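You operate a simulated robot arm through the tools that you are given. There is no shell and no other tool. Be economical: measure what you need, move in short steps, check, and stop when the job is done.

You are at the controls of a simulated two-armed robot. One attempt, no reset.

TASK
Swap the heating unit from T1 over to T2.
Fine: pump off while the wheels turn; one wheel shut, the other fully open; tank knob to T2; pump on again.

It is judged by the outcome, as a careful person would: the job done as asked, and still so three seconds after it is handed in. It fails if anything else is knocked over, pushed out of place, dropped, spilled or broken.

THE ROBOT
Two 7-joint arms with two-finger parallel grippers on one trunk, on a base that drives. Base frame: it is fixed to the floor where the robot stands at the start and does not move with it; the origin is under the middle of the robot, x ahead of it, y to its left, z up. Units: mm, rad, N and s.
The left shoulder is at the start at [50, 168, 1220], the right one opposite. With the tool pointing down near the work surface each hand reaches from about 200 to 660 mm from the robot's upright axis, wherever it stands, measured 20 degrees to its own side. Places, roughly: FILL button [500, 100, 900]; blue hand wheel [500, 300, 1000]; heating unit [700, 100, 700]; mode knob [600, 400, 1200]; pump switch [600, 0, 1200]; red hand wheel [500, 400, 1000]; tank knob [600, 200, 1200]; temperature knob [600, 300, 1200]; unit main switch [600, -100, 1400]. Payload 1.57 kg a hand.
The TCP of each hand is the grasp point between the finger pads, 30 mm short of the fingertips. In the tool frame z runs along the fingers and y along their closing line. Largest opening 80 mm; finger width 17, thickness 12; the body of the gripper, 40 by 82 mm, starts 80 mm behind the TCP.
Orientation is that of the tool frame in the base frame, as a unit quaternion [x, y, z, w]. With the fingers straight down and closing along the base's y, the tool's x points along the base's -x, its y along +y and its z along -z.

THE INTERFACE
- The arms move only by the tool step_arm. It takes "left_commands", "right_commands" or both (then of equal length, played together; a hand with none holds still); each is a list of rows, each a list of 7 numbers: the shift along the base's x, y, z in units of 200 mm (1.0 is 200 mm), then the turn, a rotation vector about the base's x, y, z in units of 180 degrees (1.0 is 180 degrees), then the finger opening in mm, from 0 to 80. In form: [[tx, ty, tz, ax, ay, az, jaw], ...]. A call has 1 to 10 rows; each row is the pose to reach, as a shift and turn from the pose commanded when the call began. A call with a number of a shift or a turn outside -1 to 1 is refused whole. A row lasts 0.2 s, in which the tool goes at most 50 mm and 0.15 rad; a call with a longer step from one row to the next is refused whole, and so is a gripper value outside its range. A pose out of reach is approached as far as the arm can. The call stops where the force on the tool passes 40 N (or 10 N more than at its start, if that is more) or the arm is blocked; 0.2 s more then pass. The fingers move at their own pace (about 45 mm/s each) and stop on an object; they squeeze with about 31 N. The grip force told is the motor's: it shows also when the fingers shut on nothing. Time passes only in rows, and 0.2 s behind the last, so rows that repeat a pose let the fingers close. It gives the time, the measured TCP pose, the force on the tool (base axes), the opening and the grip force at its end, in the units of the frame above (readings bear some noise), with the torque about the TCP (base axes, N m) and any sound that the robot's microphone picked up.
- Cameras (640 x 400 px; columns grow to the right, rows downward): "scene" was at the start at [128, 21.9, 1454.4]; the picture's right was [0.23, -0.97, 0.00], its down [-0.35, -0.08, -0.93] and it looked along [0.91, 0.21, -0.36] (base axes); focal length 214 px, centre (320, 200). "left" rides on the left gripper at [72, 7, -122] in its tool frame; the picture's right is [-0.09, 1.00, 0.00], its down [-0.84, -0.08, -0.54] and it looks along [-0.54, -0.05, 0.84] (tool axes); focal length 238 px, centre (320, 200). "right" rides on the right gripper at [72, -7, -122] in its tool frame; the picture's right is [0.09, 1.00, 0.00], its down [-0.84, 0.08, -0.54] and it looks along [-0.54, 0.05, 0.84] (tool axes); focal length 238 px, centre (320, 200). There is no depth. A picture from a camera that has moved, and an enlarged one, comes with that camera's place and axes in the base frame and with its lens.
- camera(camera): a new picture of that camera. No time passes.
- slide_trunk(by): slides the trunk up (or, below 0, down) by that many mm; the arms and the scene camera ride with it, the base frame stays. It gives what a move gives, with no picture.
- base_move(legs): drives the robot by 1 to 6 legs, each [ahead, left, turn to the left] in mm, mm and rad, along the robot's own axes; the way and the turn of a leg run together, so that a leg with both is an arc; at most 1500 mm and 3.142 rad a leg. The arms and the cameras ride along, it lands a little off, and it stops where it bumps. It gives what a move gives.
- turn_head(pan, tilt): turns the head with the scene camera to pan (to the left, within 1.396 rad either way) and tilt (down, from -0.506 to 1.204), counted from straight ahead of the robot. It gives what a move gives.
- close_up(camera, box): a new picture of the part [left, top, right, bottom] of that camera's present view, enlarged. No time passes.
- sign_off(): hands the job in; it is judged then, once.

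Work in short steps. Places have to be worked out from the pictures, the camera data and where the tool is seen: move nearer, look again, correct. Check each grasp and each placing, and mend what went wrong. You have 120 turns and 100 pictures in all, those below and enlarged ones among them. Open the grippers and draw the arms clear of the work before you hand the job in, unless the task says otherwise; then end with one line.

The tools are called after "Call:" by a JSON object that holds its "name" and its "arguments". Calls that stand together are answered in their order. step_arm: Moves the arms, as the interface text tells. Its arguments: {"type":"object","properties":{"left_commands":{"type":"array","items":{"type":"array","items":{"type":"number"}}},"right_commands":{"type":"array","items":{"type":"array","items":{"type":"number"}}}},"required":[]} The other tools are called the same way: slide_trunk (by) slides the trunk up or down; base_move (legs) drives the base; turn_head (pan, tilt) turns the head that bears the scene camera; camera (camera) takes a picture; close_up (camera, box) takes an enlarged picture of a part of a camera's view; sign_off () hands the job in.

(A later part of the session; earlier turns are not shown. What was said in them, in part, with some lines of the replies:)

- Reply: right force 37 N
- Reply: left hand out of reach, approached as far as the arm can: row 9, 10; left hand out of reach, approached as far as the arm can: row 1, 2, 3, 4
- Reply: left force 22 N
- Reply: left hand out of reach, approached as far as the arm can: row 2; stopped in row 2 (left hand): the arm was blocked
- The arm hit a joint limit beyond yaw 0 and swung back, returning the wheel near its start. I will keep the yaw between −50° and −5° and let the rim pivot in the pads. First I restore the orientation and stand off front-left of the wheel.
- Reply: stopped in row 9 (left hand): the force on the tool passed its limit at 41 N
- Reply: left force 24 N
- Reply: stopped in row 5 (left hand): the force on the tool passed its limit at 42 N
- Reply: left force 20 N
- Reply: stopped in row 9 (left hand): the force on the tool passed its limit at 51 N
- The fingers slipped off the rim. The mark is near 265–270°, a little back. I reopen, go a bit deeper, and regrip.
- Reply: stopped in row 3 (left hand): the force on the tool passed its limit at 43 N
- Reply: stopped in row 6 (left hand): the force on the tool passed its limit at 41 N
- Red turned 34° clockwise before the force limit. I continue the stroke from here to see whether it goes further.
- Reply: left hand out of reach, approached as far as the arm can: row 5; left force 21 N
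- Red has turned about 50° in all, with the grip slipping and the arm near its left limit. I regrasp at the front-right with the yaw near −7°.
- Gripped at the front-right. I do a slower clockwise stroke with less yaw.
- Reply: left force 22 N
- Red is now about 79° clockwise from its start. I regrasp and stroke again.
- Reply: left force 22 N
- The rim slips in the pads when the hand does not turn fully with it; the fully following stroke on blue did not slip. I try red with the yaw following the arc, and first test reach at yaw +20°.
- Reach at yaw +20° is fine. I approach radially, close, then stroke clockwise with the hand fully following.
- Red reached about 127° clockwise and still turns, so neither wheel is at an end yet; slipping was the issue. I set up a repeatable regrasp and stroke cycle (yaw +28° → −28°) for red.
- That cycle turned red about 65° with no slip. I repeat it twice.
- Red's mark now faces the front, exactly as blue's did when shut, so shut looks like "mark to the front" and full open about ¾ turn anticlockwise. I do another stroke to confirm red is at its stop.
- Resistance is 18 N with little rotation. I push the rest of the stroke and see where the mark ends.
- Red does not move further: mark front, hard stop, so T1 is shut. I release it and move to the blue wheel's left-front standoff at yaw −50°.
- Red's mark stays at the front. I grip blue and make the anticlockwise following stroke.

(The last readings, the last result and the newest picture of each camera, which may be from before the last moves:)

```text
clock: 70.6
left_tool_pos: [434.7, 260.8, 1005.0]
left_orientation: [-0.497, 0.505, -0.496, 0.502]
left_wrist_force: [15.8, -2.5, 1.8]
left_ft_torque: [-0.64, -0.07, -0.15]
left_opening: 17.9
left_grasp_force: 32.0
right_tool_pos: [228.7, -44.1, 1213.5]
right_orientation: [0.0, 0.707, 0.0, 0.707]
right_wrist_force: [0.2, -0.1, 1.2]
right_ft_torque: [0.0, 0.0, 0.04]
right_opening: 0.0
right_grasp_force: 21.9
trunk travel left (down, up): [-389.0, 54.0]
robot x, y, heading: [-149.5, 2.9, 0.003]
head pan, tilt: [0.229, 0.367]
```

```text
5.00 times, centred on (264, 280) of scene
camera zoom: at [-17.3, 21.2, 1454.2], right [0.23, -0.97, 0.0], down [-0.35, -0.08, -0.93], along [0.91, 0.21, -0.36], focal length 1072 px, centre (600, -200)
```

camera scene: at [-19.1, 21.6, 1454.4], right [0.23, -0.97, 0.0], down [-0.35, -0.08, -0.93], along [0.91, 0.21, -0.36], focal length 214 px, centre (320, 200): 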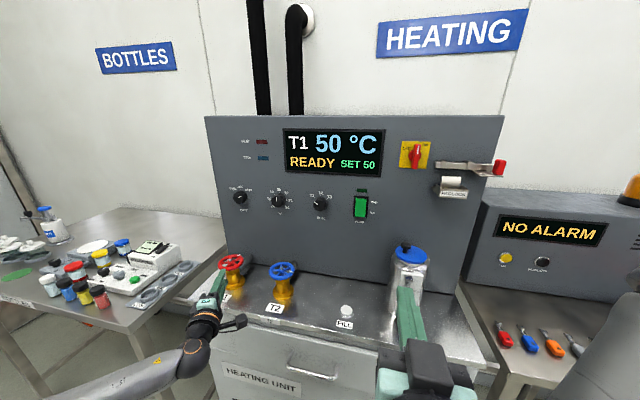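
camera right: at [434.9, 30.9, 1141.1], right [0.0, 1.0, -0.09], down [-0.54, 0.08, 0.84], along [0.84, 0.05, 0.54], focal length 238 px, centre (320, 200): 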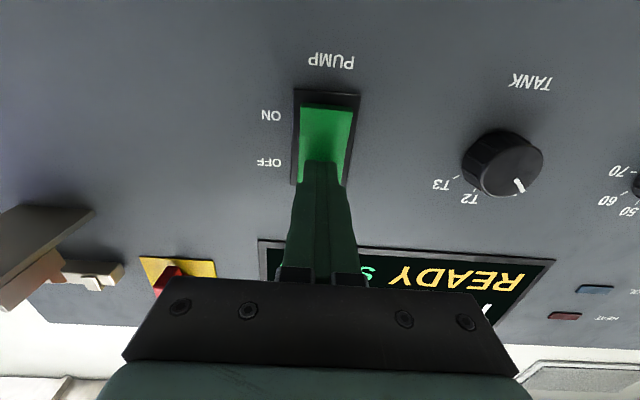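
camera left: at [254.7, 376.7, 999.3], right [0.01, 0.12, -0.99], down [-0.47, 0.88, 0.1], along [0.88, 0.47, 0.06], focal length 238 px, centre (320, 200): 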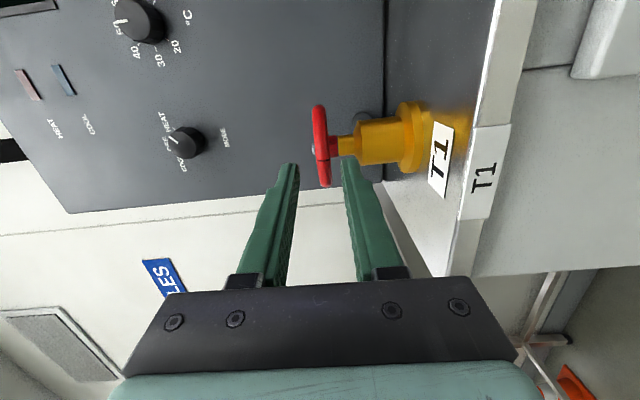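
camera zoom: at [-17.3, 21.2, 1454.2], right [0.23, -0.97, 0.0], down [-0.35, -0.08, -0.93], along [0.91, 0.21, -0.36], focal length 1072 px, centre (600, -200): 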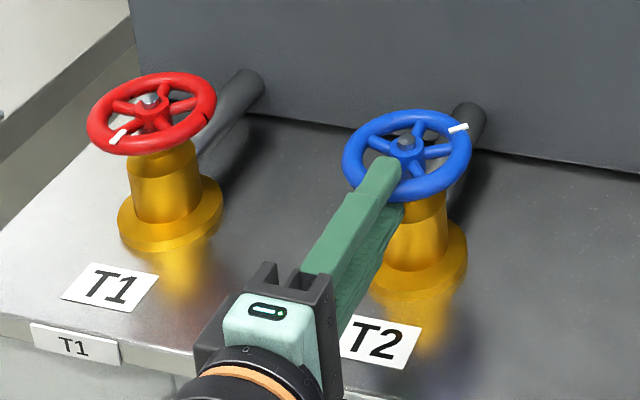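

Blue turns on well past the earlier "stop". I run the regrasp and stroke cycle for blue.

Call:
{"name": "step_arm", "arguments": {"left_commands": [[0, 0, 0, 0, 0, 0, 26], [-0.11, 0, 0, 0, 0, 0, 26], [-0.21, 0.025, 0, 0, 0, -0.03, 26], [-0.21, 0.1, 0, 0, 0, -0.075, 26], [-0.19, 0.19, 0, 0, 0, -0.12, 26], [-0.15, 0.26, 0, 0, 0, -0.165, 26], [-0.1, 0.31, 0, 0, 0, -0.21, 26], [-0.04, 0.35, 0, 0, 0, -0.255, 26], [-0.015, 0.36, 0, 0, 0, -0.272, 26], [0.107, 0.2135, 0, 0, 0, -0.272, 26]]}}

Call:
{"name": "step_arm", "arguments": {"left_commands": [[0, 0, 0, 0, 0, 0, 8], [0, 0, 0, 0, 0, 0, 0], [-0.0255, -0.024, 0, 0, 0, 0.0389, 0], [-0.0475, -0.051, 0, 0, 0, 0.0778, 0], [-0.0655, -0.0805, 0, 0, 0, 0.1167, 0], [-0.079, -0.1115, 0, 0, 0, 0.1556, 0], [-0.0895, -0.1445, 0, 0, 0, 0.1944, 0], [-0.097, -0.1785, 0, 0, 0, 0.2333, 0], [-0.1, -0.2135, 0, 0, 0, 0.272, 0]]}}

Call:
{"name": "close_up", "arguments": {"camera": "scene", "box": [200, 240, 328, 320]}}

```text
clock: 72.8
left_tool_pos: [454.0, 304.7, 1006.2]
left_orientation: [-0.243, 0.666, -0.659, 0.251]
left_wrist_force: [-0.1, 0.2, -0.3]
left_ft_torque: [-0.02, -0.01, 0.04]
left_opening: 26.0
left_grasp_force: 0.1
right_tool_pos: [226.8, -43.3, 1214.3]
right_orientation: [-0.001, 0.707, 0.001, 0.707]
right_wrist_force: [-0.2, 0.2, -1.0]
right_ft_torque: [-0.01, 0.03, 0.0]
right_opening: 0.0
right_grasp_force: 20.8
trunk travel left (down, up): [-389.0, 54.0]
robot x, y, heading: [-146.1, 2.0, 0.001]
head pan, tilt: [0.229, 0.367]
```

```text
clock: 74.8
left_tool_pos: [432.8, 261.1, 1005.7]
left_orientation: [-0.496, 0.505, -0.498, 0.501]
left_wrist_force: [0.2, -5.7, 0.4]
left_ft_torque: [-0.53, 0.17, -0.31]
left_opening: 17.9
left_grasp_force: 33.2
right_tool_pos: [225.7, -44.8, 1213.7]
right_orientation: [0.001, 0.707, 0.0, 0.707]
right_wrist_force: [0.5, 0.1, -0.2]
right_ft_torque: [-0.02, 0.04, 0.02]
right_opening: 0.0
right_grasp_force: 21.5
trunk travel left (down, up): [-389.0, 54.0]
robot x, y, heading: [-147.7, -2.6, 0.001]
head pan, tilt: [0.229, 0.367]
```

```text
5.00 times, centred on (264, 280) of scene
camera zoom: at [-19.1, 20.8, 1454.4], right [0.23, -0.97, 0.0], down [-0.35, -0.08, -0.93], along [0.91, 0.21, -0.36], focal length 1072 px, centre (600, -200)
```

zoom: 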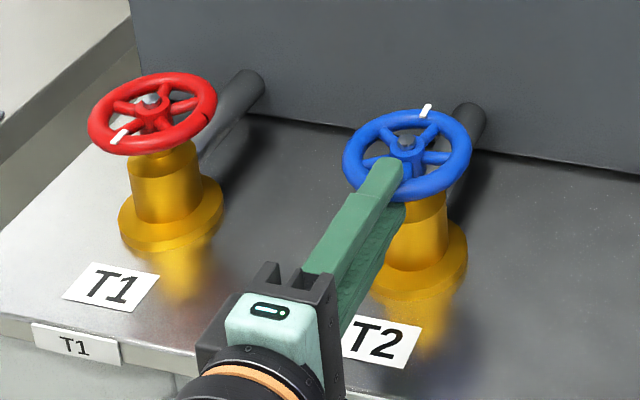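

Another ~50°. Two more cycles should reach the open stop; I run both.

Call:
{"name": "step_arm", "arguments": {"left_commands": [[0, 0, 0, 0, 0, 0, 26], [-0.11, 0, 0, 0, 0, 0, 26], [-0.21, 0.025, 0, 0, 0, -0.03, 26], [-0.21, 0.1, 0, 0, 0, -0.075, 26], [-0.19, 0.19, 0, 0, 0, -0.12, 26], [-0.15, 0.26, 0, 0, 0, -0.165, 26], [-0.1, 0.31, 0, 0, 0, -0.21, 26], [-0.04, 0.35, 0, 0, 0, -0.255, 26], [-0.02, 0.36, 0, 0, 0, -0.272, 26], [0.1, 0.2135, 0, 0, 0, -0.272, 26]]}}

Call:
{"name": "step_arm", "arguments": {"left_commands": [[0, 0, 0, 0, 0, 0, 8], [0, 0, 0, 0, 0, 0, 0], [-0.0255, -0.024, 0, 0, 0, 0.0389, 0], [-0.0475, -0.051, 0, 0, 0, 0.0778, 0], [-0.0655, -0.0805, 0, 0, 0, 0.1167, 0], [-0.079, -0.1115, 0, 0, 0, 0.1556, 0], [-0.0895, -0.1445, 0, 0, 0, 0.1944, 0], [-0.097, -0.1785, 0, 0, 0, 0.2333, 0], [-0.1, -0.2135, 0, 0, 0, 0.272, 0]]}}

Call:
{"name": "close_up", "arguments": {"camera": "scene", "box": [200, 240, 328, 320]}}

```text
clock: 77.0
left_tool_pos: [454.7, 305.5, 1006.2]
left_orientation: [-0.242, 0.666, -0.66, 0.251]
left_wrist_force: [-0.7, 0.2, 0.6]
left_ft_torque: [0.01, -0.01, 0.01]
left_opening: 26.0
left_grasp_force: 0.1
right_tool_pos: [227.2, -44.4, 1214.1]
right_orientation: [0.0, 0.708, 0.001, 0.706]
right_wrist_force: [0.4, -0.9, -0.3]
right_ft_torque: [0.01, 0.02, 0.03]
right_opening: 0.0
right_grasp_force: 21.4
trunk travel left (down, up): [-389.0, 54.0]
robot x, y, heading: [-146.0, 1.3, 0.008]
head pan, tilt: [0.229, 0.367]
```

```text
clock: 79.0
left_tool_pos: [433.9, 259.4, 1005.3]
left_orientation: [-0.498, 0.505, -0.497, 0.501]
left_wrist_force: [7.6, -5.2, -0.8]
left_ft_torque: [-0.67, 0.0, -0.3]
left_opening: 18.0
left_grasp_force: 32.9
right_tool_pos: [227.0, -44.7, 1213.6]
right_orientation: [-0.001, 0.708, 0.001, 0.707]
right_wrist_force: [-0.9, 0.6, -0.3]
right_ft_torque: [-0.01, 0.02, 0.0]
right_opening: 0.3
right_grasp_force: 21.3
trunk travel left (down, up): [-389.0, 54.0]
robot x, y, heading: [-147.8, -2.7, 0.003]
head pan, tilt: [0.229, 0.367]
```

```text
5.00 times, centred on (264, 280) of scene
camera zoom: at [-18.1, 20.9, 1454.3], right [0.23, -0.97, 0.0], down [-0.35, -0.08, -0.93], along [0.91, 0.21, -0.36], focal length 1072 px, centre (600, -200)
```

zoom: 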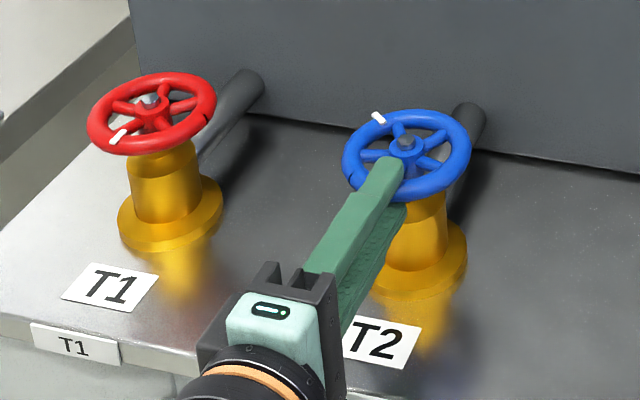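

Still turning freely (the mark is now at the back-left). Another cycle.

Call:
{"name": "step_arm", "arguments": {"left_commands": [[0, 0, 0, 0, 0, 0, 26], [-0.11, 0, 0, 0, 0, 0, 26], [-0.21, 0.025, 0, 0, 0, -0.03, 26], [-0.21, 0.1, 0, 0, 0, -0.075, 26], [-0.19, 0.19, 0, 0, 0, -0.12, 26], [-0.15, 0.26, 0, 0, 0, -0.165, 26], [-0.1, 0.31, 0, 0, 0, -0.21, 26], [-0.04, 0.35, 0, 0, 0, -0.255, 26], [-0.02, 0.36, 0, 0, 0, -0.272, 26], [0.1, 0.2135, 0, 0, 0, -0.272, 26]]}}

Call:
{"name": "step_arm", "arguments": {"left_commands": [[0, 0, 0, 0, 0, 0, 8], [0, 0, 0, 0, 0, 0, 0], [-0.0255, -0.024, 0, 0, 0, 0.0389, 0], [-0.0475, -0.051, 0, 0, 0, 0.0778, 0], [-0.0655, -0.0805, 0, 0, 0, 0.1167, 0], [-0.079, -0.1115, 0, 0, 0, 0.1556, 0], [-0.0895, -0.1445, 0, 0, 0, 0.1944, 0], [-0.097, -0.1785, 0, 0, 0, 0.2333, 0], [-0.1, -0.2135, 0, 0, 0, 0.272, 0]]}}

Call:
{"name": "close_up", "arguments": {"camera": "scene", "box": [200, 240, 328, 320]}}

```text
clock: 81.2
left_tool_pos: [453.2, 304.5, 1004.1]
left_orientation: [-0.242, 0.666, -0.66, 0.252]
left_wrist_force: [0.2, -0.2, -0.5]
left_ft_torque: [-0.01, 0.01, 0.01]
left_opening: 25.8
left_grasp_force: 0.0
right_tool_pos: [227.3, -43.6, 1213.9]
right_orientation: [0.0, 0.708, 0.001, 0.706]
right_wrist_force: [-0.1, -1.0, 0.4]
right_ft_torque: [-0.01, 0.0, 0.0]
right_opening: 0.1
right_grasp_force: 21.1
trunk travel left (down, up): [-389.0, 54.0]
robot x, y, heading: [-147.9, 0.3, 0.006]
head pan, tilt: [0.229, 0.367]
```

```text
clock: 83.2
left_tool_pos: [433.6, 266.6, 1004.7]
left_orientation: [-0.498, 0.503, -0.495, 0.504]
left_wrist_force: [0.9, 9.7, 2.3]
left_ft_torque: [-0.6, 0.03, -0.64]
left_opening: 18.1
left_grasp_force: 32.7
right_tool_pos: [227.3, -43.1, 1214.8]
right_orientation: [0.0, 0.707, 0.0, 0.707]
right_wrist_force: [0.4, 0.1, -0.1]
right_ft_torque: [0.03, 0.01, -0.01]
right_opening: 0.0
right_grasp_force: 21.4
trunk travel left (down, up): [-389.0, 54.0]
robot x, y, heading: [-148.0, 2.1, 0.0]
head pan, tilt: [0.229, 0.367]
```

```text
5.00 times, centred on (264, 280) of scene
camera zoom: at [-19.3, 23.0, 1454.4], right [0.23, -0.97, 0.0], down [-0.35, -0.08, -0.93], along [0.91, 0.21, -0.36], focal length 1072 px, centre (600, -200)
```

zoom: 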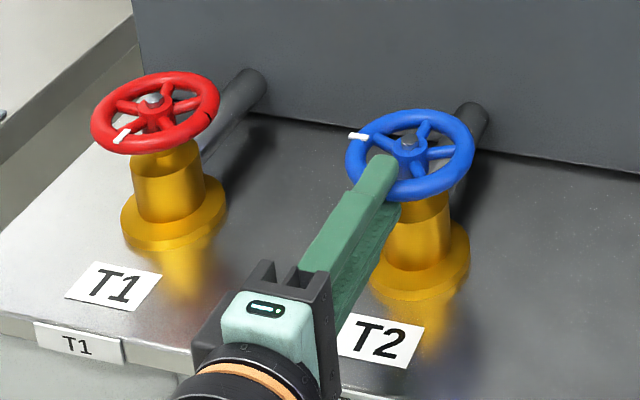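

The mark is now where red's was when open, and the wheel resists (+9.7 N with lag). One more cycle confirms the stop.

Call:
{"name": "step_arm", "arguments": {"left_commands": [[0, 0, 0, 0, 0, 0, 26], [-0.11, 0, 0, 0, 0, 0, 26], [-0.21, 0.025, 0, 0, 0, -0.03, 26], [-0.21, 0.1, 0, 0, 0, -0.075, 26], [-0.19, 0.19, 0, 0, 0, -0.12, 26], [-0.15, 0.26, 0, 0, 0, -0.165, 26], [-0.1, 0.31, 0, 0, 0, -0.21, 26], [-0.04, 0.35, 0, 0, 0, -0.255, 26], [-0.02, 0.36, 0, 0, 0, -0.272, 26], [0.1, 0.2135, 0, 0, 0, -0.272, 26]]}}

Call:
{"name": "step_arm", "arguments": {"left_commands": [[0, 0, 0, 0, 0, 0, 8], [0, 0, 0, 0, 0, 0, 0], [-0.0255, -0.024, 0, 0, 0, 0.0389, 0], [-0.0475, -0.051, 0, 0, 0, 0.0778, 0], [-0.0655, -0.0805, 0, 0, 0, 0.1167, 0], [-0.079, -0.1115, 0, 0, 0, 0.1556, 0], [-0.0895, -0.1445, 0, 0, 0, 0.1944, 0]]}}

Call:
{"name": "close_up", "arguments": {"camera": "scene", "box": [200, 240, 328, 320]}}

```text
clock: 85.4
left_tool_pos: [452.2, 305.8, 1005.0]
left_orientation: [-0.243, 0.665, -0.66, 0.251]
left_wrist_force: [-0.4, -0.1, 0.2]
left_ft_torque: [-0.06, -0.02, 0.01]
left_opening: 25.9
left_grasp_force: 0.1
right_tool_pos: [227.0, -43.4, 1214.1]
right_orientation: [0.001, 0.708, 0.0, 0.707]
right_wrist_force: [-0.5, -1.0, -0.4]
right_ft_torque: [0.01, -0.04, 0.04]
right_opening: 0.0
right_grasp_force: 20.9
trunk travel left (down, up): [-389.0, 54.0]
robot x, y, heading: [-148.2, -0.9, -0.0]
head pan, tilt: [0.229, 0.367]
```

```text
clock: 87.0
left_tool_pos: [434.9, 274.9, 1005.0]
left_orientation: [-0.432, 0.562, -0.554, 0.437]
left_wrist_force: [7.7, 3.8, -1.8]
left_ft_torque: [-0.51, -0.02, -0.8]
left_opening: 18.2
left_grasp_force: 32.3
right_tool_pos: [227.0, -44.3, 1213.5]
right_orientation: [0.001, 0.708, 0.0, 0.706]
right_wrist_force: [-0.1, 0.4, 0.5]
right_ft_torque: [-0.02, 0.03, 0.04]
right_opening: 0.0
right_grasp_force: 21.2
trunk travel left (down, up): [-389.0, 54.0]
robot x, y, heading: [-146.6, 2.1, 0.002]
head pan, tilt: [0.229, 0.367]
```

```text
5.00 times, centred on (264, 280) of scene
camera zoom: at [-18.3, 21.2, 1454.3], right [0.23, -0.97, 0.0], down [-0.35, -0.08, -0.93], along [0.91, 0.21, -0.36], focal length 1072 px, centre (600, -200)
```

zoom: 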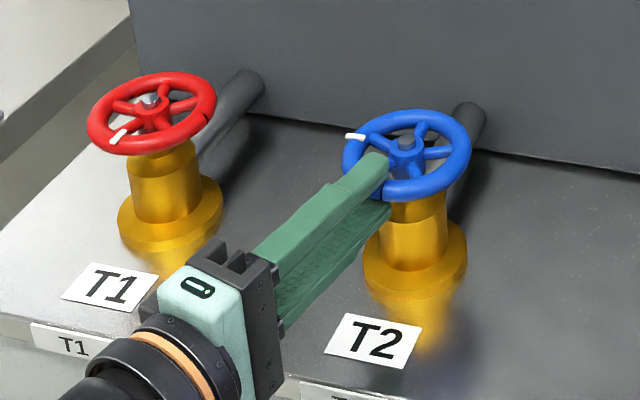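

Blue's mark does not move further: T2 is fully open and T1 is shut. I release blue and draw the left hand back, then look at the panel.

Call:
{"name": "step_arm", "arguments": {"left_commands": [[0, 0, 0, 0, 0, 0, 30], [-0.1, 0.05, 0, 0, 0, 0, 30], [-0.22, 0.11, 0, 0, 0, 0, 30], [-0.4, 0.2, 0, 0, 0, 0, 30], [-0.6, 0.3, 0, 0, 0, 0, 30], [-0.75, 0.38, 0, 0, 0, 0, 30]]}}

Call:
{"name": "camera", "arguments": {"camera": "scene"}}

Call:
{"name": "close_up", "arguments": {"camera": "scene", "box": [220, 120, 396, 230]}}

Call:
{"name": "close_up", "arguments": {"camera": "scene", "box": [200, 240, 328, 320]}}

```text
clock: 88.4
left_tool_pos: [286.2, 352.5, 1005.8]
left_orientation: [-0.432, 0.56, -0.556, 0.438]
left_wrist_force: [-0.6, -0.9, -0.5]
left_ft_torque: [0.0, 0.01, 0.02]
left_opening: 29.9
left_grasp_force: 0.0
right_tool_pos: [226.3, -42.9, 1214.4]
right_orientation: [0.0, 0.707, -0.001, 0.707]
right_wrist_force: [-0.1, -1.0, 0.2]
right_ft_torque: [0.01, 0.03, 0.02]
right_opening: 0.0
right_grasp_force: 21.7
trunk travel left (down, up): [-389.0, 54.0]
robot x, y, heading: [-148.6, 2.3, 0.004]
head pan, tilt: [0.229, 0.367]
```

```text
43 pictures are left
camera scene: at [-19.6, 21.9, 1454.4], right [0.23, -0.97, 0.0], down [-0.35, -0.08, -0.93], along [0.91, 0.21, -0.36], focal length 214 px, centre (320, 200)
```

scene: 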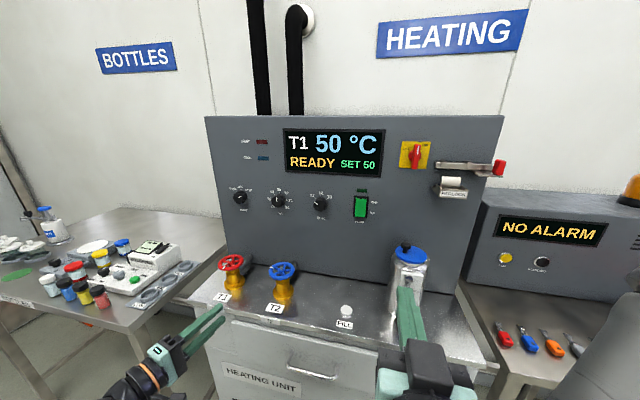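

```text
3.64 times, centred on (308, 175) of scene
camera zoom: at [-19.6, 21.9, 1454.4], right [0.23, -0.97, 0.0], down [-0.35, -0.08, -0.93], along [0.91, 0.21, -0.36], focal length 780 px, centre (364, 291)
```

zoom: 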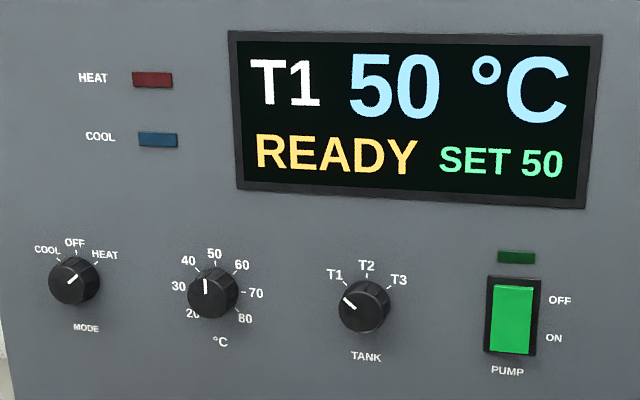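

```text
5.00 times, centred on (264, 280) of scene
camera zoom: at [-19.6, 21.9, 1454.4], right [0.23, -0.97, 0.0], down [-0.35, -0.08, -0.93], along [0.91, 0.21, -0.36], focal length 1072 px, centre (600, -200)
```

zoom: 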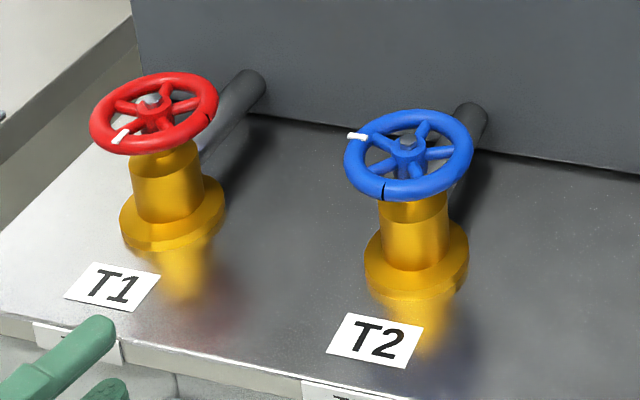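

Back-projecting the marks: blue is at 82° (red's original open angle was 82°) and red is at 173° (blue's original shut angle was 179°). Both valves are right. Now the right hand goes to the tank knob at about [580, 161, 1200].

Call:
{"name": "step_arm", "arguments": {"right_commands": [[0.2, 0.02, 0, 0, 0, 0, 30], [0.4, 0.1, 0, 0, 0, 0, 70], [0.6, 0.25, -0.02, 0, 0, 0, 70], [0.8, 0.4, -0.04, 0, 0, 0, 70], [0.95, 0.55, -0.05, 0, 0, 0, 70], [1.0, 0.75, -0.06, 0, 0, 0, 70], [1.0, 0.9, -0.07, 0, 0, 0, 70], [1.0, 1.0, -0.07, 0, 0, 0, 70]]}}

Call:
{"name": "step_arm", "arguments": {"right_commands": [[0.15, 0.01, 0, 0, 0, 0, 70], [0.35, 0.02, 0, 0, 0, 0, 70], [0.35, 0.02, 0, 0, 0, 0, 70]]}}

Call:
{"name": "camera", "arguments": {"camera": "right"}}

Call:
{"name": "camera", "arguments": {"camera": "scene"}}

```text
refused: row 3 steps farther than a row can; nothing moved
```

```text
clock: 89.2
left_tool_pos: [285.1, 353.1, 1006.7]
left_orientation: [-0.431, 0.561, -0.554, 0.437]
left_wrist_force: [0.6, 0.0, -0.5]
left_ft_torque: [0.0, -0.01, 0.0]
left_opening: 29.9
left_grasp_force: 0.1
right_tool_pos: [298.0, -38.8, 1214.5]
right_orientation: [0.0, 0.707, 0.001, 0.707]
right_wrist_force: [-0.7, 0.6, 0.0]
right_ft_torque: [0.01, 0.02, -0.02]
right_opening: 67.9
right_grasp_force: 0.1
trunk travel left (down, up): [-389.0, 54.0]
robot x, y, heading: [-146.2, -0.2, -0.002]
head pan, tilt: [0.229, 0.367]
```

```text
40 pictures are left
camera right: at [175.7, -45.1, 1141.4], right [0.0, 1.0, -0.09], down [-0.54, 0.08, 0.84], along [0.84, 0.05, 0.54], focal length 238 px, centre (320, 200)
```

right: 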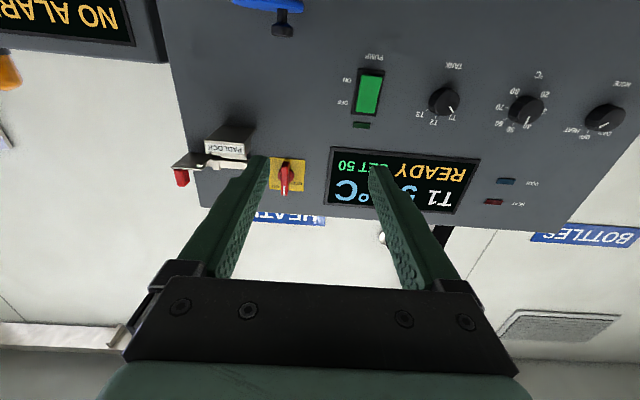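

```text
39 pictures are left
camera scene: at [-19.6, 21.9, 1454.4], right [0.23, -0.97, 0.0], down [-0.35, -0.08, -0.93], along [0.91, 0.21, -0.36], focal length 214 px, centre (320, 200)
```

scene: 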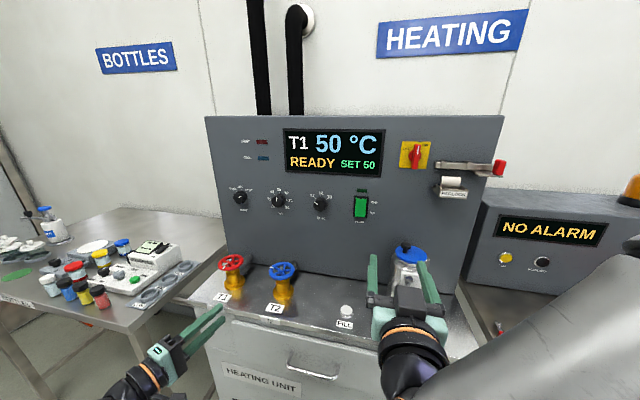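

The first call was refused for its step size, but the second moved the hand to [298, −39, 1214]. I proceed with smaller steps to the standoff at about [498, 161, 1201].

Call:
{"name": "step_arm", "arguments": {"right_commands": [[0.17, 0.05, -0.01, 0, 0, 0, 70], [0.34, 0.15, -0.02, 0, 0, 0, 70], [0.5, 0.28, -0.03, 0, 0, 0, 70], [0.65, 0.42, -0.04, 0, 0, 0, 70], [0.8, 0.58, -0.05, 0, 0, 0, 70], [0.9, 0.75, -0.06, 0, 0, 0, 70], [0.97, 0.9, -0.07, 0, 0, 0, 70], [1.0, 1.0, -0.07, 0, 0, 0, 70], [1.0, 1.0, -0.07, 0, 0, 0, 70]]}}

Call:
{"name": "camera", "arguments": {"camera": "right"}}

Call:
{"name": "camera", "arguments": {"camera": "scene"}}

```text
clock: 91.2
left_tool_pos: [286.5, 353.6, 1006.6]
left_orientation: [-0.432, 0.561, -0.554, 0.438]
left_wrist_force: [-0.3, 0.6, -0.4]
left_ft_torque: [-0.02, 0.0, -0.01]
left_opening: 30.0
left_grasp_force: 0.0
right_tool_pos: [492.5, 150.8, 1201.0]
right_orientation: [-0.001, 0.707, 0.001, 0.707]
right_wrist_force: [0.0, -0.1, -0.1]
right_ft_torque: [0.01, 0.01, 0.02]
right_opening: 70.1
right_grasp_force: 0.1
right hand out of reach, approached as far as the arm can: row 8, 9
trunk travel left (down, up): [-389.0, 54.0]
robot x, y, heading: [-147.3, -1.2, 0.002]
head pan, tilt: [0.229, 0.367]
```

```text
38 pictures are left
camera right: at [370.3, 144.7, 1127.3], right [0.0, 1.0, -0.09], down [-0.54, 0.08, 0.84], along [0.84, 0.05, 0.54], focal length 238 px, centre (320, 200)
```

right: 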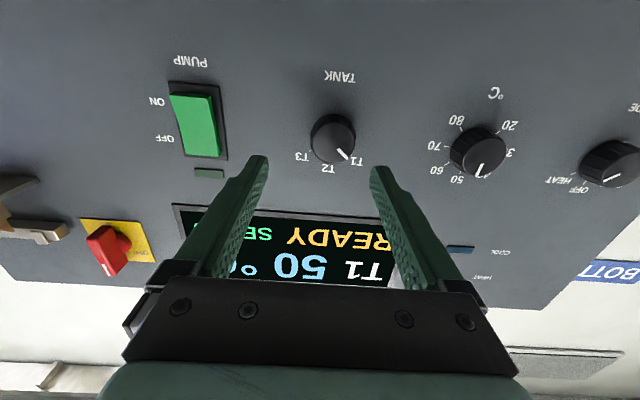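

```text
37 pictures are left
camera scene: at [-19.1, 21.9, 1454.4], right [0.23, -0.97, 0.0], down [-0.35, -0.08, -0.93], along [0.91, 0.21, -0.36], focal length 214 px, centre (320, 200)
```

scene: 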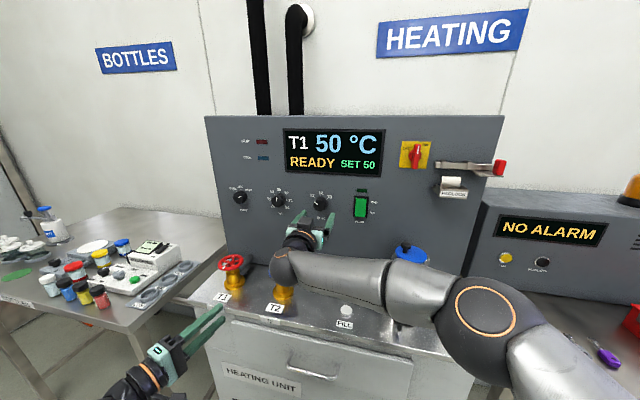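

The right arm is at its far limit. I pull the hand back 60 mm and drive the base forward 90 mm for more reach.

Call:
{"name": "step_arm", "arguments": {"right_commands": [[-0.15, 0, 0, 0, 0, 0, 70], [-0.3, 0, 0, 0, 0, 0, 70], [-0.35, 0, 0, 0, 0, 0, 70]]}}

Call:
{"name": "base_move", "arguments": {"legs": [[90, 0, 0]]}}

Call:
{"name": "camera", "arguments": {"camera": "right"}}

```text
clock: 92.0
left_tool_pos: [287.0, 352.7, 1007.1]
left_orientation: [-0.43, 0.562, -0.554, 0.438]
left_wrist_force: [0.6, 0.2, 0.1]
left_ft_torque: [0.02, 0.0, -0.05]
left_opening: 30.1
left_grasp_force: 0.1
right_tool_pos: [422.0, 151.1, 1199.7]
right_orientation: [0.001, 0.707, -0.002, 0.707]
right_wrist_force: [0.4, -1.4, -0.5]
right_ft_torque: [-0.02, 0.02, 0.03]
right_opening: 70.1
right_grasp_force: 0.2
trunk travel left (down, up): [-389.0, 54.0]
robot x, y, heading: [-146.8, -2.9, 0.005]
head pan, tilt: [0.229, 0.367]
```

```text
clock: 93.1
left_tool_pos: [377.8, 352.0, 1005.8]
left_orientation: [-0.431, 0.562, -0.553, 0.439]
left_wrist_force: [0.3, 0.8, -1.2]
left_ft_torque: [-0.03, 0.0, 0.01]
left_opening: 29.9
left_grasp_force: 0.0
right_tool_pos: [513.0, 150.7, 1199.8]
right_orientation: [-0.001, 0.708, 0.001, 0.706]
right_wrist_force: [-0.2, 0.5, 0.0]
right_ft_torque: [0.01, 0.0, 0.0]
right_opening: 70.1
right_grasp_force: 0.1
trunk travel left (down, up): [-389.0, 54.0]
robot x, y, heading: [-55.9, 0.5, 0.002]
head pan, tilt: [0.229, 0.367]
```

```text
36 pictures are left
camera right: at [391.4, 144.3, 1126.8], right [0.0, 1.0, -0.09], down [-0.54, 0.08, 0.84], along [0.84, 0.05, 0.54], focal length 238 px, centre (320, 200)
```

right: 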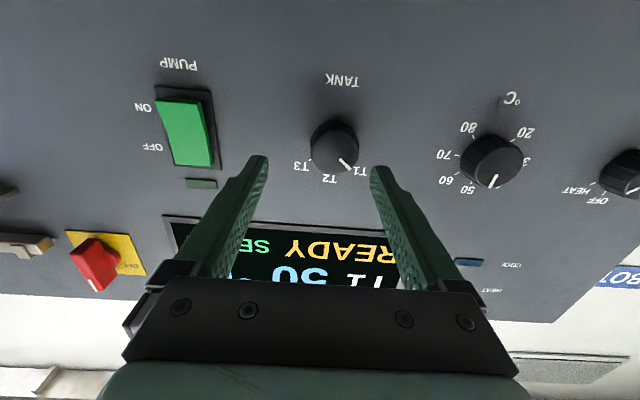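

The knob sits at about [580, 163, 1198] with a diameter near 40 mm. I align and advance so the pads straddle it.

Call:
{"name": "step_arm", "arguments": {"right_commands": [[0.05, 0.06, -0.008, 0, 0, 0, 70], [0.12, 0.063, -0.008, 0, 0, 0, 70], [0.18, 0.063, -0.008, 0, 0, 0, 70], [0.225, 0.063, -0.008, 0, 0, 0, 70], [0.225, 0.063, -0.008, 0, 0, 0, 70]]}}

Call:
{"name": "camera", "arguments": {"camera": "right"}}

```text
clock: 94.3
left_tool_pos: [377.6, 352.0, 1006.7]
left_orientation: [-0.431, 0.561, -0.554, 0.438]
left_wrist_force: [0.1, 0.1, -0.4]
left_ft_torque: [-0.05, 0.02, -0.04]
left_opening: 29.9
left_grasp_force: 0.1
right_tool_pos: [557.9, 165.0, 1200.0]
right_orientation: [0.0, 0.707, -0.001, 0.707]
right_wrist_force: [-0.5, 0.1, 0.9]
right_ft_torque: [0.01, 0.0, 0.01]
right_opening: 70.2
right_grasp_force: 0.1
trunk travel left (down, up): [-389.0, 54.0]
robot x, y, heading: [-59.0, -0.8, -0.001]
head pan, tilt: [0.229, 0.367]
```

```text
35 pictures are left
camera right: at [435.0, 157.5, 1126.3], right [0.0, 1.0, -0.09], down [-0.54, 0.08, 0.84], along [0.84, 0.05, 0.54], focal length 238 px, centre (320, 200)
```

right: 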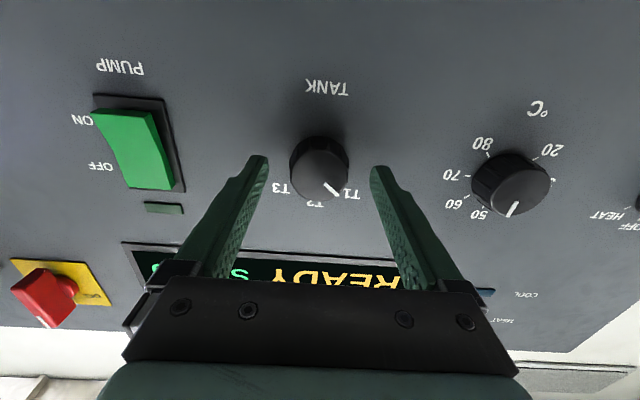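

Laterally aligned, but the fingertips seem only level with the knob's front face. I advance about 14 mm more, watching for contact, then close.

Call:
{"name": "step_arm", "arguments": {"right_commands": [[0.03, 0, 0, 0, 0, 0, 70], [0.05, 0, 0, 0, 0, 0, 70], [0.07, 0, 0, 0, 0, 0, 70], [0.07, 0, 0, 0, 0, 0, 45], [0.07, 0, 0, 0, 0, 0, 30], [0.07, 0, 0, 0, 0, 0, 20], [0.07, 0, 0, 0, 0, 0, 20]]}}

Call:
{"name": "camera", "arguments": {"camera": "right"}}

```text
clock: 95.9
left_tool_pos: [374.3, 351.6, 1006.9]
left_orientation: [-0.43, 0.561, -0.554, 0.439]
left_wrist_force: [0.8, 0.3, -0.6]
left_ft_torque: [0.02, 0.0, 0.02]
left_opening: 30.0
left_grasp_force: 0.1
right_tool_pos: [571.3, 162.0, 1198.5]
right_orientation: [-0.001, 0.707, 0.002, 0.708]
right_wrist_force: [-17.0, -6.6, -1.7]
right_ft_torque: [-0.02, 0.12, -0.78]
right_opening: 44.4
right_grasp_force: 14.0
trunk travel left (down, up): [-389.0, 54.0]
robot x, y, heading: [-55.4, -2.3, 0.003]
head pan, tilt: [0.229, 0.367]
```

```text
34 pictures are left
camera right: at [447.3, 155.4, 1126.9], right [0.0, 1.0, -0.09], down [-0.54, 0.08, 0.84], along [0.84, 0.05, 0.54], focal length 238 px, centre (320, 200)
```

right: 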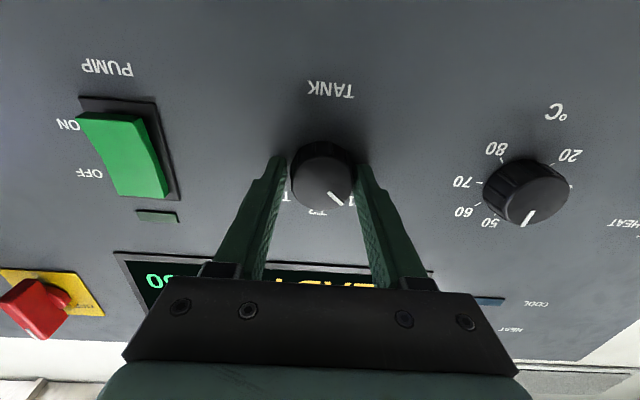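

The fingers are on the knob with the tips just touching the panel. I back off 3 mm and squeeze fully.

Call:
{"name": "step_arm", "arguments": {"right_commands": [[-0.015, 0, 0, 0, 0, 0, 20], [-0.015, 0, 0, 0, 0, 0, 0], [-0.015, 0, 0, 0, 0, 0, 0]]}}

```text
clock: 96.7
left_tool_pos: [378.3, 352.7, 1005.7]
left_orientation: [-0.431, 0.562, -0.554, 0.438]
left_wrist_force: [0.3, 0.9, 0.1]
left_ft_torque: [0.04, 0.02, 0.01]
left_opening: 29.7
left_grasp_force: 0.0
right_tool_pos: [570.5, 163.5, 1200.2]
right_orientation: [0.0, 0.707, 0.0, 0.707]
right_wrist_force: [4.1, 2.1, 7.2]
right_ft_torque: [0.08, -0.02, 0.47]
right_opening: 41.4
right_grasp_force: 45.1
trunk travel left (down, up): [-389.0, 54.0]
robot x, y, heading: [-55.6, -3.0, 0.005]
head pan, tilt: [0.229, 0.367]
```

Firmly gripped. I rotate 45° clockwise (about +x).

Call:
{"name": "step_arm", "arguments": {"right_commands": [[0, 0, 0, 0.0417, 0, 0, 0], [0, 0, 0, 0.0833, 0, 0, 0], [0, 0, 0, 0.125, 0, 0, 0], [0, 0, 0, 0.1667, 0, 0, 0], [0, 0, 0, 0.2083, 0, 0, 0], [0, 0, 0, 0.25, 0, 0, 0], [0, 0, 0, 0.25, 0, 0, 0]]}}

Call:
{"name": "camera", "arguments": {"camera": "scene"}}

Call:
{"name": "camera", "arguments": {"camera": "right"}}

```text
clock: 98.3
left_tool_pos: [376.4, 352.1, 1004.9]
left_orientation: [-0.431, 0.561, -0.554, 0.438]
left_wrist_force: [0.4, 0.1, 0.6]
left_ft_torque: [-0.04, 0.01, 0.0]
left_opening: 29.9
left_grasp_force: 0.1
right_tool_pos: [569.6, 164.0, 1200.1]
right_orientation: [0.271, 0.652, 0.272, 0.654]
right_wrist_force: [7.9, 5.2, 13.3]
right_ft_torque: [0.03, -0.64, -0.49]
right_opening: 41.0
right_grasp_force: 45.1
trunk travel left (down, up): [-389.0, 54.0]
robot x, y, heading: [-54.2, 4.9, -0.001]
head pan, tilt: [0.229, 0.367]
```

```text
33 pictures are left
camera scene: at [70.9, 22.3, 1454.5], right [0.23, -0.97, 0.0], down [-0.35, -0.08, -0.93], along [0.91, 0.21, -0.36], focal length 214 px, centre (320, 200)
```

scene: 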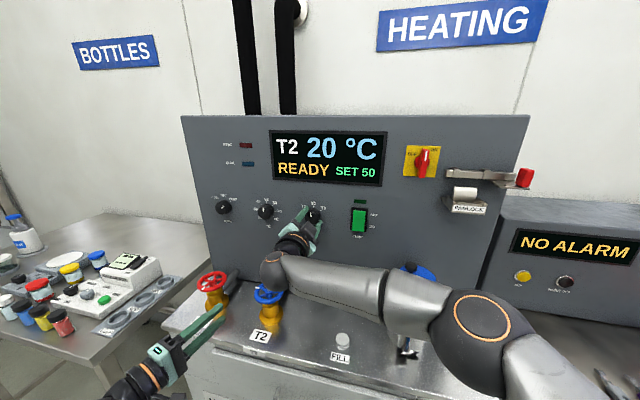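

```text
32 pictures are left
camera right: at [447.3, 209.9, 1142.9], right [0.0, 0.77, 0.64], down [-0.54, -0.54, 0.64], along [0.84, -0.35, 0.42], focal length 238 px, centre (320, 200)
```

right: 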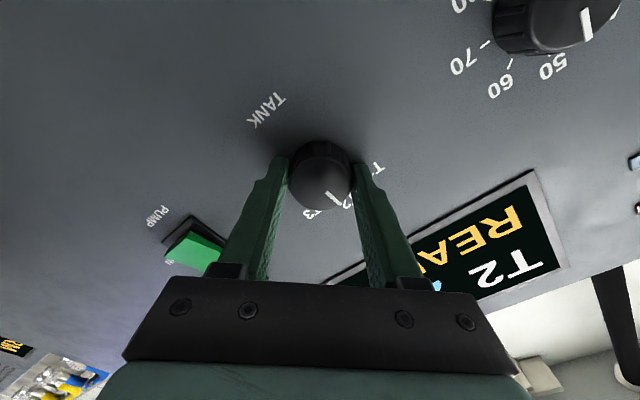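

The display reads T2. I release the knob, back off straight, and unroll the wrist.

Call:
{"name": "step_arm", "arguments": {"right_commands": [[0, 0, 0, 0, 0, 0, 70], [0, 0, 0, 0, 0, 0, 70], [-0.1, 0, 0, 0, 0, 0, 70], [-0.25, 0, 0, 0, 0, 0, 70], [-0.35, 0, 0, -0.0417, 0, 0, 60], [-0.4, -0.05, 0, -0.0833, 0, 0, 40], [-0.4, -0.15, 0, -0.125, 0, 0, 20], [-0.4, -0.3, 0, -0.1667, 0, 0, 0], [-0.4, -0.45, -0.04, -0.2083, 0, 0, 0], [-0.4, -0.6, -0.07, -0.25, 0, 0, 0]]}}

Call:
{"name": "camera", "arguments": {"camera": "right"}}

Call:
{"name": "close_up", "arguments": {"camera": "scene", "box": [190, 110, 390, 240]}}

```text
clock: 100.5
left_tool_pos: [376.9, 352.7, 1007.4]
left_orientation: [-0.431, 0.562, -0.554, 0.438]
left_wrist_force: [0.3, -0.3, -0.5]
left_ft_torque: [-0.01, 0.03, -0.04]
left_opening: 29.9
left_grasp_force: 0.1
right_tool_pos: [487.5, 42.4, 1183.7]
right_orientation: [0.0, 0.708, -0.002, 0.707]
right_wrist_force: [0.4, -0.2, -0.5]
right_ft_torque: [0.01, -0.01, 0.0]
right_opening: 0.0
right_grasp_force: 21.3
trunk travel left (down, up): [-389.0, 54.0]
robot x, y, heading: [-56.7, -0.5, -0.004]
head pan, tilt: [0.229, 0.367]
```

```text
31 pictures are left
camera right: at [365.2, 36.1, 1110.6], right [0.0, 1.0, -0.09], down [-0.54, 0.08, 0.84], along [0.84, 0.05, 0.54], focal length 238 px, centre (320, 200)
```

right: 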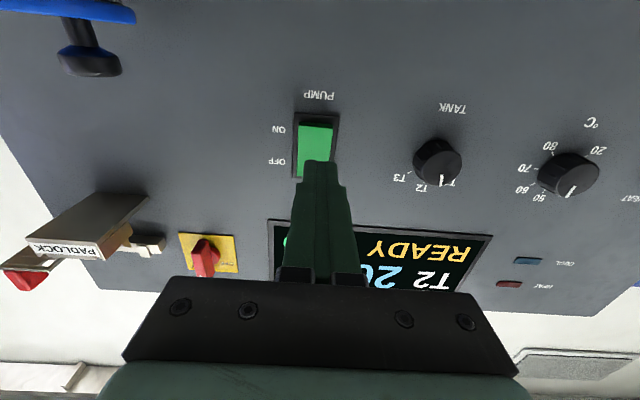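

```text
3.08 times, centred on (290, 175) of scene
camera zoom: at [71.1, 21.4, 1454.4], right [0.23, -0.97, 0.0], down [-0.35, -0.08, -0.93], along [0.91, 0.21, -0.36], focal length 660 px, centre (412, 277)
```

zoom: 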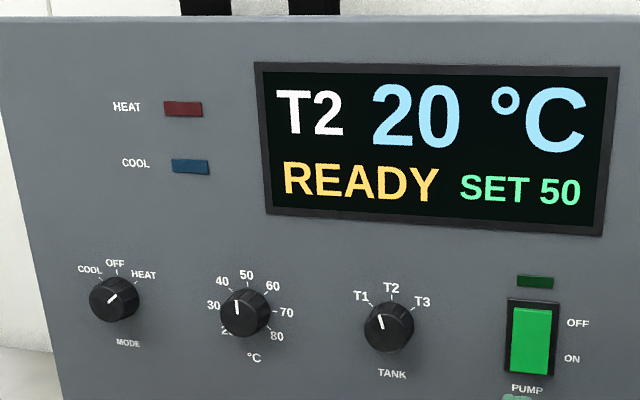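

Display shows T2, but the pointer looks about 12° short of the T2 tick. I regrasp the knob and add that.

Call:
{"name": "step_arm", "arguments": {"right_commands": [[0, 0.15, 0.03, 0, 0, 0, 40], [0, 0.35, 0.06, 0, 0, 0, 70], [0, 0.55, 0.08, 0, 0, 0, 70], [0.06, 0.605, 0.08, 0, 0, 0, 70], [0.2, 0.605, 0.08, 0, 0, 0, 70], [0.32, 0.605, 0.08, 0, 0, 0, 70], [0.4, 0.605, 0.08, 0, 0, 0, 70], [0.4, 0.605, 0.08, 0, 0, 0, 50], [0.4, 0.605, 0.08, 0, 0, 0, 30], [0.4, 0.605, 0.08, 0, 0, 0, 0]]}}

Call:
{"name": "camera", "arguments": {"camera": "right"}}

```text
clock: 102.7
left_tool_pos: [376.7, 351.5, 1006.1]
left_orientation: [-0.431, 0.561, -0.554, 0.438]
left_wrist_force: [0.6, 0.6, 0.8]
left_ft_torque: [-0.01, -0.02, 0.0]
left_opening: 30.2
left_grasp_force: 0.0
right_tool_pos: [569.8, 163.3, 1201.1]
right_orientation: [0.0, 0.708, 0.001, 0.706]
right_wrist_force: [-1.3, -2.2, 0.5]
right_ft_torque: [-0.01, 0.04, -0.01]
right_opening: 41.7
right_grasp_force: 20.2
trunk travel left (down, up): [-389.0, 54.0]
robot x, y, heading: [-56.3, -4.5, 0.001]
head pan, tilt: [0.229, 0.367]
```

```text
29 pictures are left
camera right: at [446.4, 156.9, 1127.2], right [0.0, 1.0, -0.09], down [-0.54, 0.08, 0.84], along [0.84, 0.05, 0.54], focal length 238 px, centre (320, 200)
```

right: 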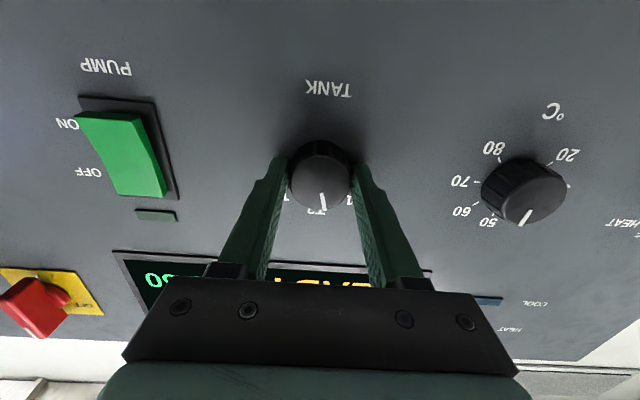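

Seen close, the pointer is about 11–13° short of T2. I squeeze, turn 11° more, and look.

Call:
{"name": "step_arm", "arguments": {"right_commands": [[0, 0, 0, 0, 0, 0, 0], [0, 0, 0, 0.03, 0, 0, 0], [0, 0, 0, 0.063, 0, 0, 0], [0, 0, 0, 0.063, 0, 0, 0], [0, 0, 0, 0.063, 0, 0, 70], [0, 0, 0, 0.063, 0, 0, 70], [-0.1, 0, 0, 0.063, 0, 0, 70], [-0.3, 0, 0, 0.03, 0, 0, 70], [-0.4, -0.15, 0, 0, 0, 0, 30], [-0.4, -0.35, -0.04, 0, 0, 0, 0]]}}

Call:
{"name": "step_arm", "arguments": {"right_commands": [[0, -0.15, -0.04, 0, 0, 0, 0], [0, -0.27, -0.05, 0, 0, 0, 0], [0, -0.27, -0.05, 0, 0, 0, 0]]}}

Call:
{"name": "camera", "arguments": {"camera": "right"}}

Call:
{"name": "close_up", "arguments": {"camera": "scene", "box": [190, 110, 390, 240]}}

```text
clock: 104.9
left_tool_pos: [376.3, 351.4, 1004.9]
left_orientation: [-0.43, 0.562, -0.554, 0.438]
left_wrist_force: [1.0, 0.4, 0.0]
left_ft_torque: [0.03, 0.01, -0.02]
left_opening: 30.2
left_grasp_force: 0.0
right_tool_pos: [487.9, 93.6, 1190.7]
right_orientation: [0.0, 0.707, 0.0, 0.707]
right_wrist_force: [0.9, -0.7, 0.5]
right_ft_torque: [-0.02, -0.01, 0.03]
right_opening: 19.9
right_grasp_force: 0.2
trunk travel left (down, up): [-389.0, 54.0]
robot x, y, heading: [-55.0, 1.1, 0.003]
head pan, tilt: [0.229, 0.367]
```

```text
clock: 105.7
left_tool_pos: [376.2, 352.4, 1005.5]
left_orientation: [-0.431, 0.562, -0.554, 0.438]
left_wrist_force: [-0.5, 0.7, 0.0]
left_ft_torque: [0.02, -0.02, 0.01]
left_opening: 29.9
left_grasp_force: 0.2
right_tool_pos: [487.4, 40.6, 1181.1]
right_orientation: [0.0, 0.707, 0.0, 0.707]
right_wrist_force: [-0.1, -0.3, -0.2]
right_ft_torque: [-0.03, -0.01, 0.02]
right_opening: 0.2
right_grasp_force: 21.3
trunk travel left (down, up): [-389.0, 54.0]
robot x, y, heading: [-54.4, 1.1, 0.005]
head pan, tilt: [0.229, 0.367]
```

```text
28 pictures are left
camera right: at [365.3, 34.2, 1108.7], right [0.0, 1.0, -0.09], down [-0.54, 0.08, 0.84], along [0.84, 0.05, 0.54], focal length 238 px, centre (320, 200)
```

right: 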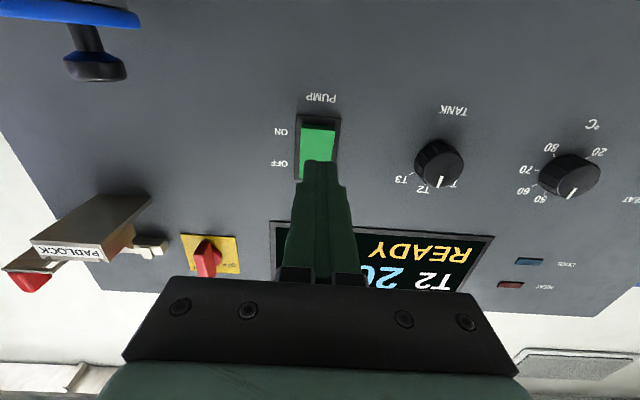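

```text
3.08 times, centred on (290, 175) of scene
camera zoom: at [71.2, 22.0, 1454.4], right [0.23, -0.97, 0.0], down [-0.35, -0.08, -0.93], along [0.91, 0.21, -0.36], focal length 660 px, centre (412, 277)
```

zoom: 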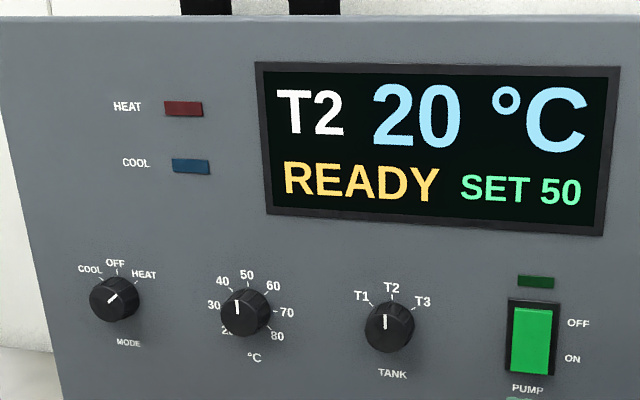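

The pointer is now straight at T2. I press the ON (lower) half of the pump rocker.

Call:
{"name": "step_arm", "arguments": {"right_commands": [[0.15, -0.01, 0.015, 0, 0, 0, 0], [0.27, -0.01, 0.015, 0, 0, 0, 0], [0.31, -0.01, 0.015, 0, 0, 0, 0], [0.34, -0.01, 0.015, 0, 0, 0, 0], [0.37, -0.01, 0.015, 0, 0, 0, 0], [0.4, -0.01, 0.015, 0, 0, 0, 0], [0.43, -0.01, 0.015, 0, 0, 0, 0]]}}

Call:
{"name": "step_arm", "arguments": {"right_commands": [[-0.2, 0, 0, 0, 0, 0, 0], [-0.4, -0.05, 0, 0, 0, 0, 0], [-0.6, -0.15, 0, 0, 0, 0, 0], [-0.75, -0.3, 0, 0, 0, 0, 0], [-0.85, -0.45, 0, 0, 0, 0, 0]]}}

Call:
{"name": "camera", "arguments": {"camera": "scene"}}

```text
clock: 107.1
left_tool_pos: [373.0, 350.4, 1008.3]
left_orientation: [-0.43, 0.561, -0.555, 0.439]
left_wrist_force: [0.2, 0.4, 0.5]
left_ft_torque: [0.02, -0.03, -0.02]
left_opening: 30.1
left_grasp_force: 0.0
right_tool_pos: [558.5, 40.6, 1182.8]
right_orientation: [-0.002, 0.709, 0.001, 0.705]
right_wrist_force: [-21.9, -4.2, 2.5]
right_ft_torque: [0.09, -0.24, -0.14]
right_opening: 0.0
right_grasp_force: 21.5
trunk travel left (down, up): [-389.0, 54.0]
robot x, y, heading: [-56.6, -0.1, 0.0]
head pan, tilt: [0.229, 0.367]
stopped in row 6 (right hand): the force on the tool passed its limit at 46 N (the readings are from after the stop); the commanded pose is now the measured one
```

```text
clock: 108.3
left_tool_pos: [377.2, 351.1, 1006.3]
left_orientation: [-0.431, 0.561, -0.554, 0.439]
left_wrist_force: [0.1, -0.4, 0.8]
left_ft_torque: [0.0, 0.01, 0.02]
left_opening: 30.1
left_grasp_force: 0.0
right_tool_pos: [389.5, -49.3, 1182.4]
right_orientation: [-0.001, 0.71, 0.0, 0.704]
right_wrist_force: [-0.3, -0.8, 0.5]
right_ft_torque: [-0.02, 0.01, 0.0]
right_opening: 0.0
right_grasp_force: 21.8
trunk travel left (down, up): [-389.0, 54.0]
robot x, y, heading: [-62.5, 0.2, -0.003]
head pan, tilt: [0.229, 0.367]
```

```text
26 pictures are left
camera scene: at [70.2, 21.1, 1454.4], right [0.23, -0.97, 0.0], down [-0.35, -0.08, -0.93], along [0.91, 0.21, -0.36], focal length 214 px, centre (320, 200)
```

scene: 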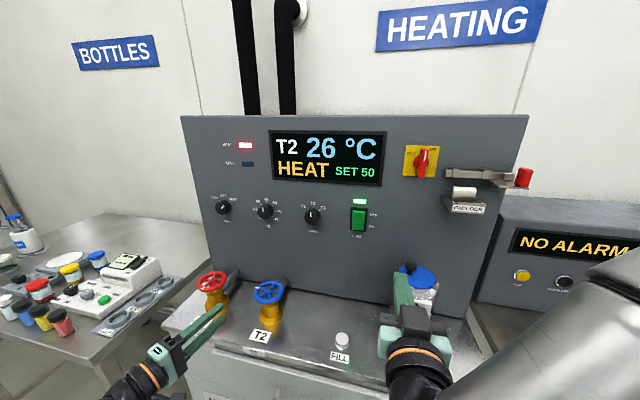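

The pump lamp is lit and the unit is heating T2 (26 °C rising) with no alarm. I open the grippers and back the robot clear.

Call:
{"name": "step_arm", "arguments": {"left_commands": [[-0.1, 0.05, 0, 0, 0, 0, 60], [-0.2, 0.1, 0, 0, 0, 0, 80], [-0.2, 0.1, 0, 0, 0, 0, 80]], "right_commands": [[-0.1, 0, 0, 0, 0, 0, 40], [-0.2, 0, 0, 0, 0, 0, 80], [-0.2, 0, 0, 0, 0, 0, 80]]}}

Call:
{"name": "base_move", "arguments": {"legs": [[-120, 0, 0]]}}

Call:
{"name": "camera", "arguments": {"camera": "scene"}}

Call:
{"name": "close_up", "arguments": {"camera": "scene", "box": [200, 120, 400, 300]}}

```text
clock: 109.1
left_tool_pos: [336.8, 371.9, 1004.7]
left_orientation: [-0.431, 0.561, -0.555, 0.438]
left_wrist_force: [-0.9, -0.4, -0.1]
left_ft_torque: [0.0, -0.01, 0.01]
left_opening: 80.0
left_grasp_force: 0.0
right_tool_pos: [350.2, -48.9, 1181.1]
right_orientation: [-0.003, 0.71, 0.002, 0.704]
right_wrist_force: [0.4, 0.4, -0.1]
right_ft_torque: [0.01, 0.02, 0.01]
right_opening: 66.0
right_grasp_force: 0.1
trunk travel left (down, up): [-389.0, 54.0]
robot x, y, heading: [-60.2, 0.8, -0.006]
head pan, tilt: [0.229, 0.367]
```

```text
clock: 110.4
left_tool_pos: [214.7, 371.5, 1005.8]
left_orientation: [-0.432, 0.561, -0.553, 0.439]
left_wrist_force: [-1.3, 1.1, 0.4]
left_ft_torque: [0.01, 0.05, 0.03]
left_opening: 79.9
left_grasp_force: 0.1
right_tool_pos: [228.3, -47.1, 1181.5]
right_orientation: [-0.003, 0.71, 0.002, 0.705]
right_wrist_force: [0.5, -0.3, 0.4]
right_ft_torque: [-0.03, 0.03, 0.02]
right_opening: 80.4
right_grasp_force: 0.2
trunk travel left (down, up): [-389.0, 54.0]
robot x, y, heading: [-176.0, -0.9, 0.002]
head pan, tilt: [0.229, 0.367]
```

```text
25 pictures are left
camera scene: at [-51.3, 21.7, 1454.5], right [0.23, -0.97, 0.0], down [-0.35, -0.08, -0.93], along [0.91, 0.21, -0.36], focal length 214 px, centre (320, 200)
```

scene: 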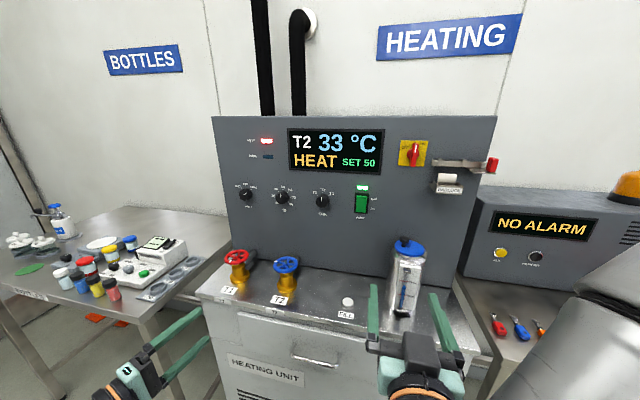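

```text
2.22 times, centred on (300, 210) of scene
camera zoom: at [-51.3, 21.7, 1454.5], right [0.23, -0.97, 0.0], down [-0.35, -0.08, -0.93], along [0.91, 0.21, -0.36], focal length 477 px, centre (364, 178)
```

zoom: 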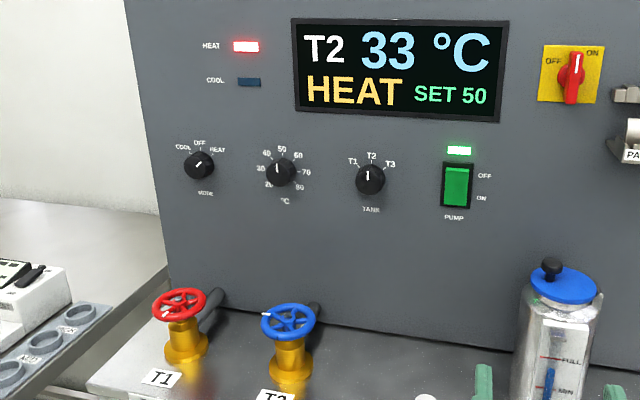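

Everything is in order: T1 shut, T2 open, knob at T2, pump on, T2 heating at 33 °C, no alarm, and the arms are clear. I hand the job in.

Call:
{"name": "sign_off", "arguments": {}}

```text
The job is handed in.
```

The heating unit is now running on T2: T1 valve shut, T2 valve fully open, tank knob at T2 and pump back on. When I handed it in, T2 was at 33 °C and rising, there was no alarm, and both arms were clear.
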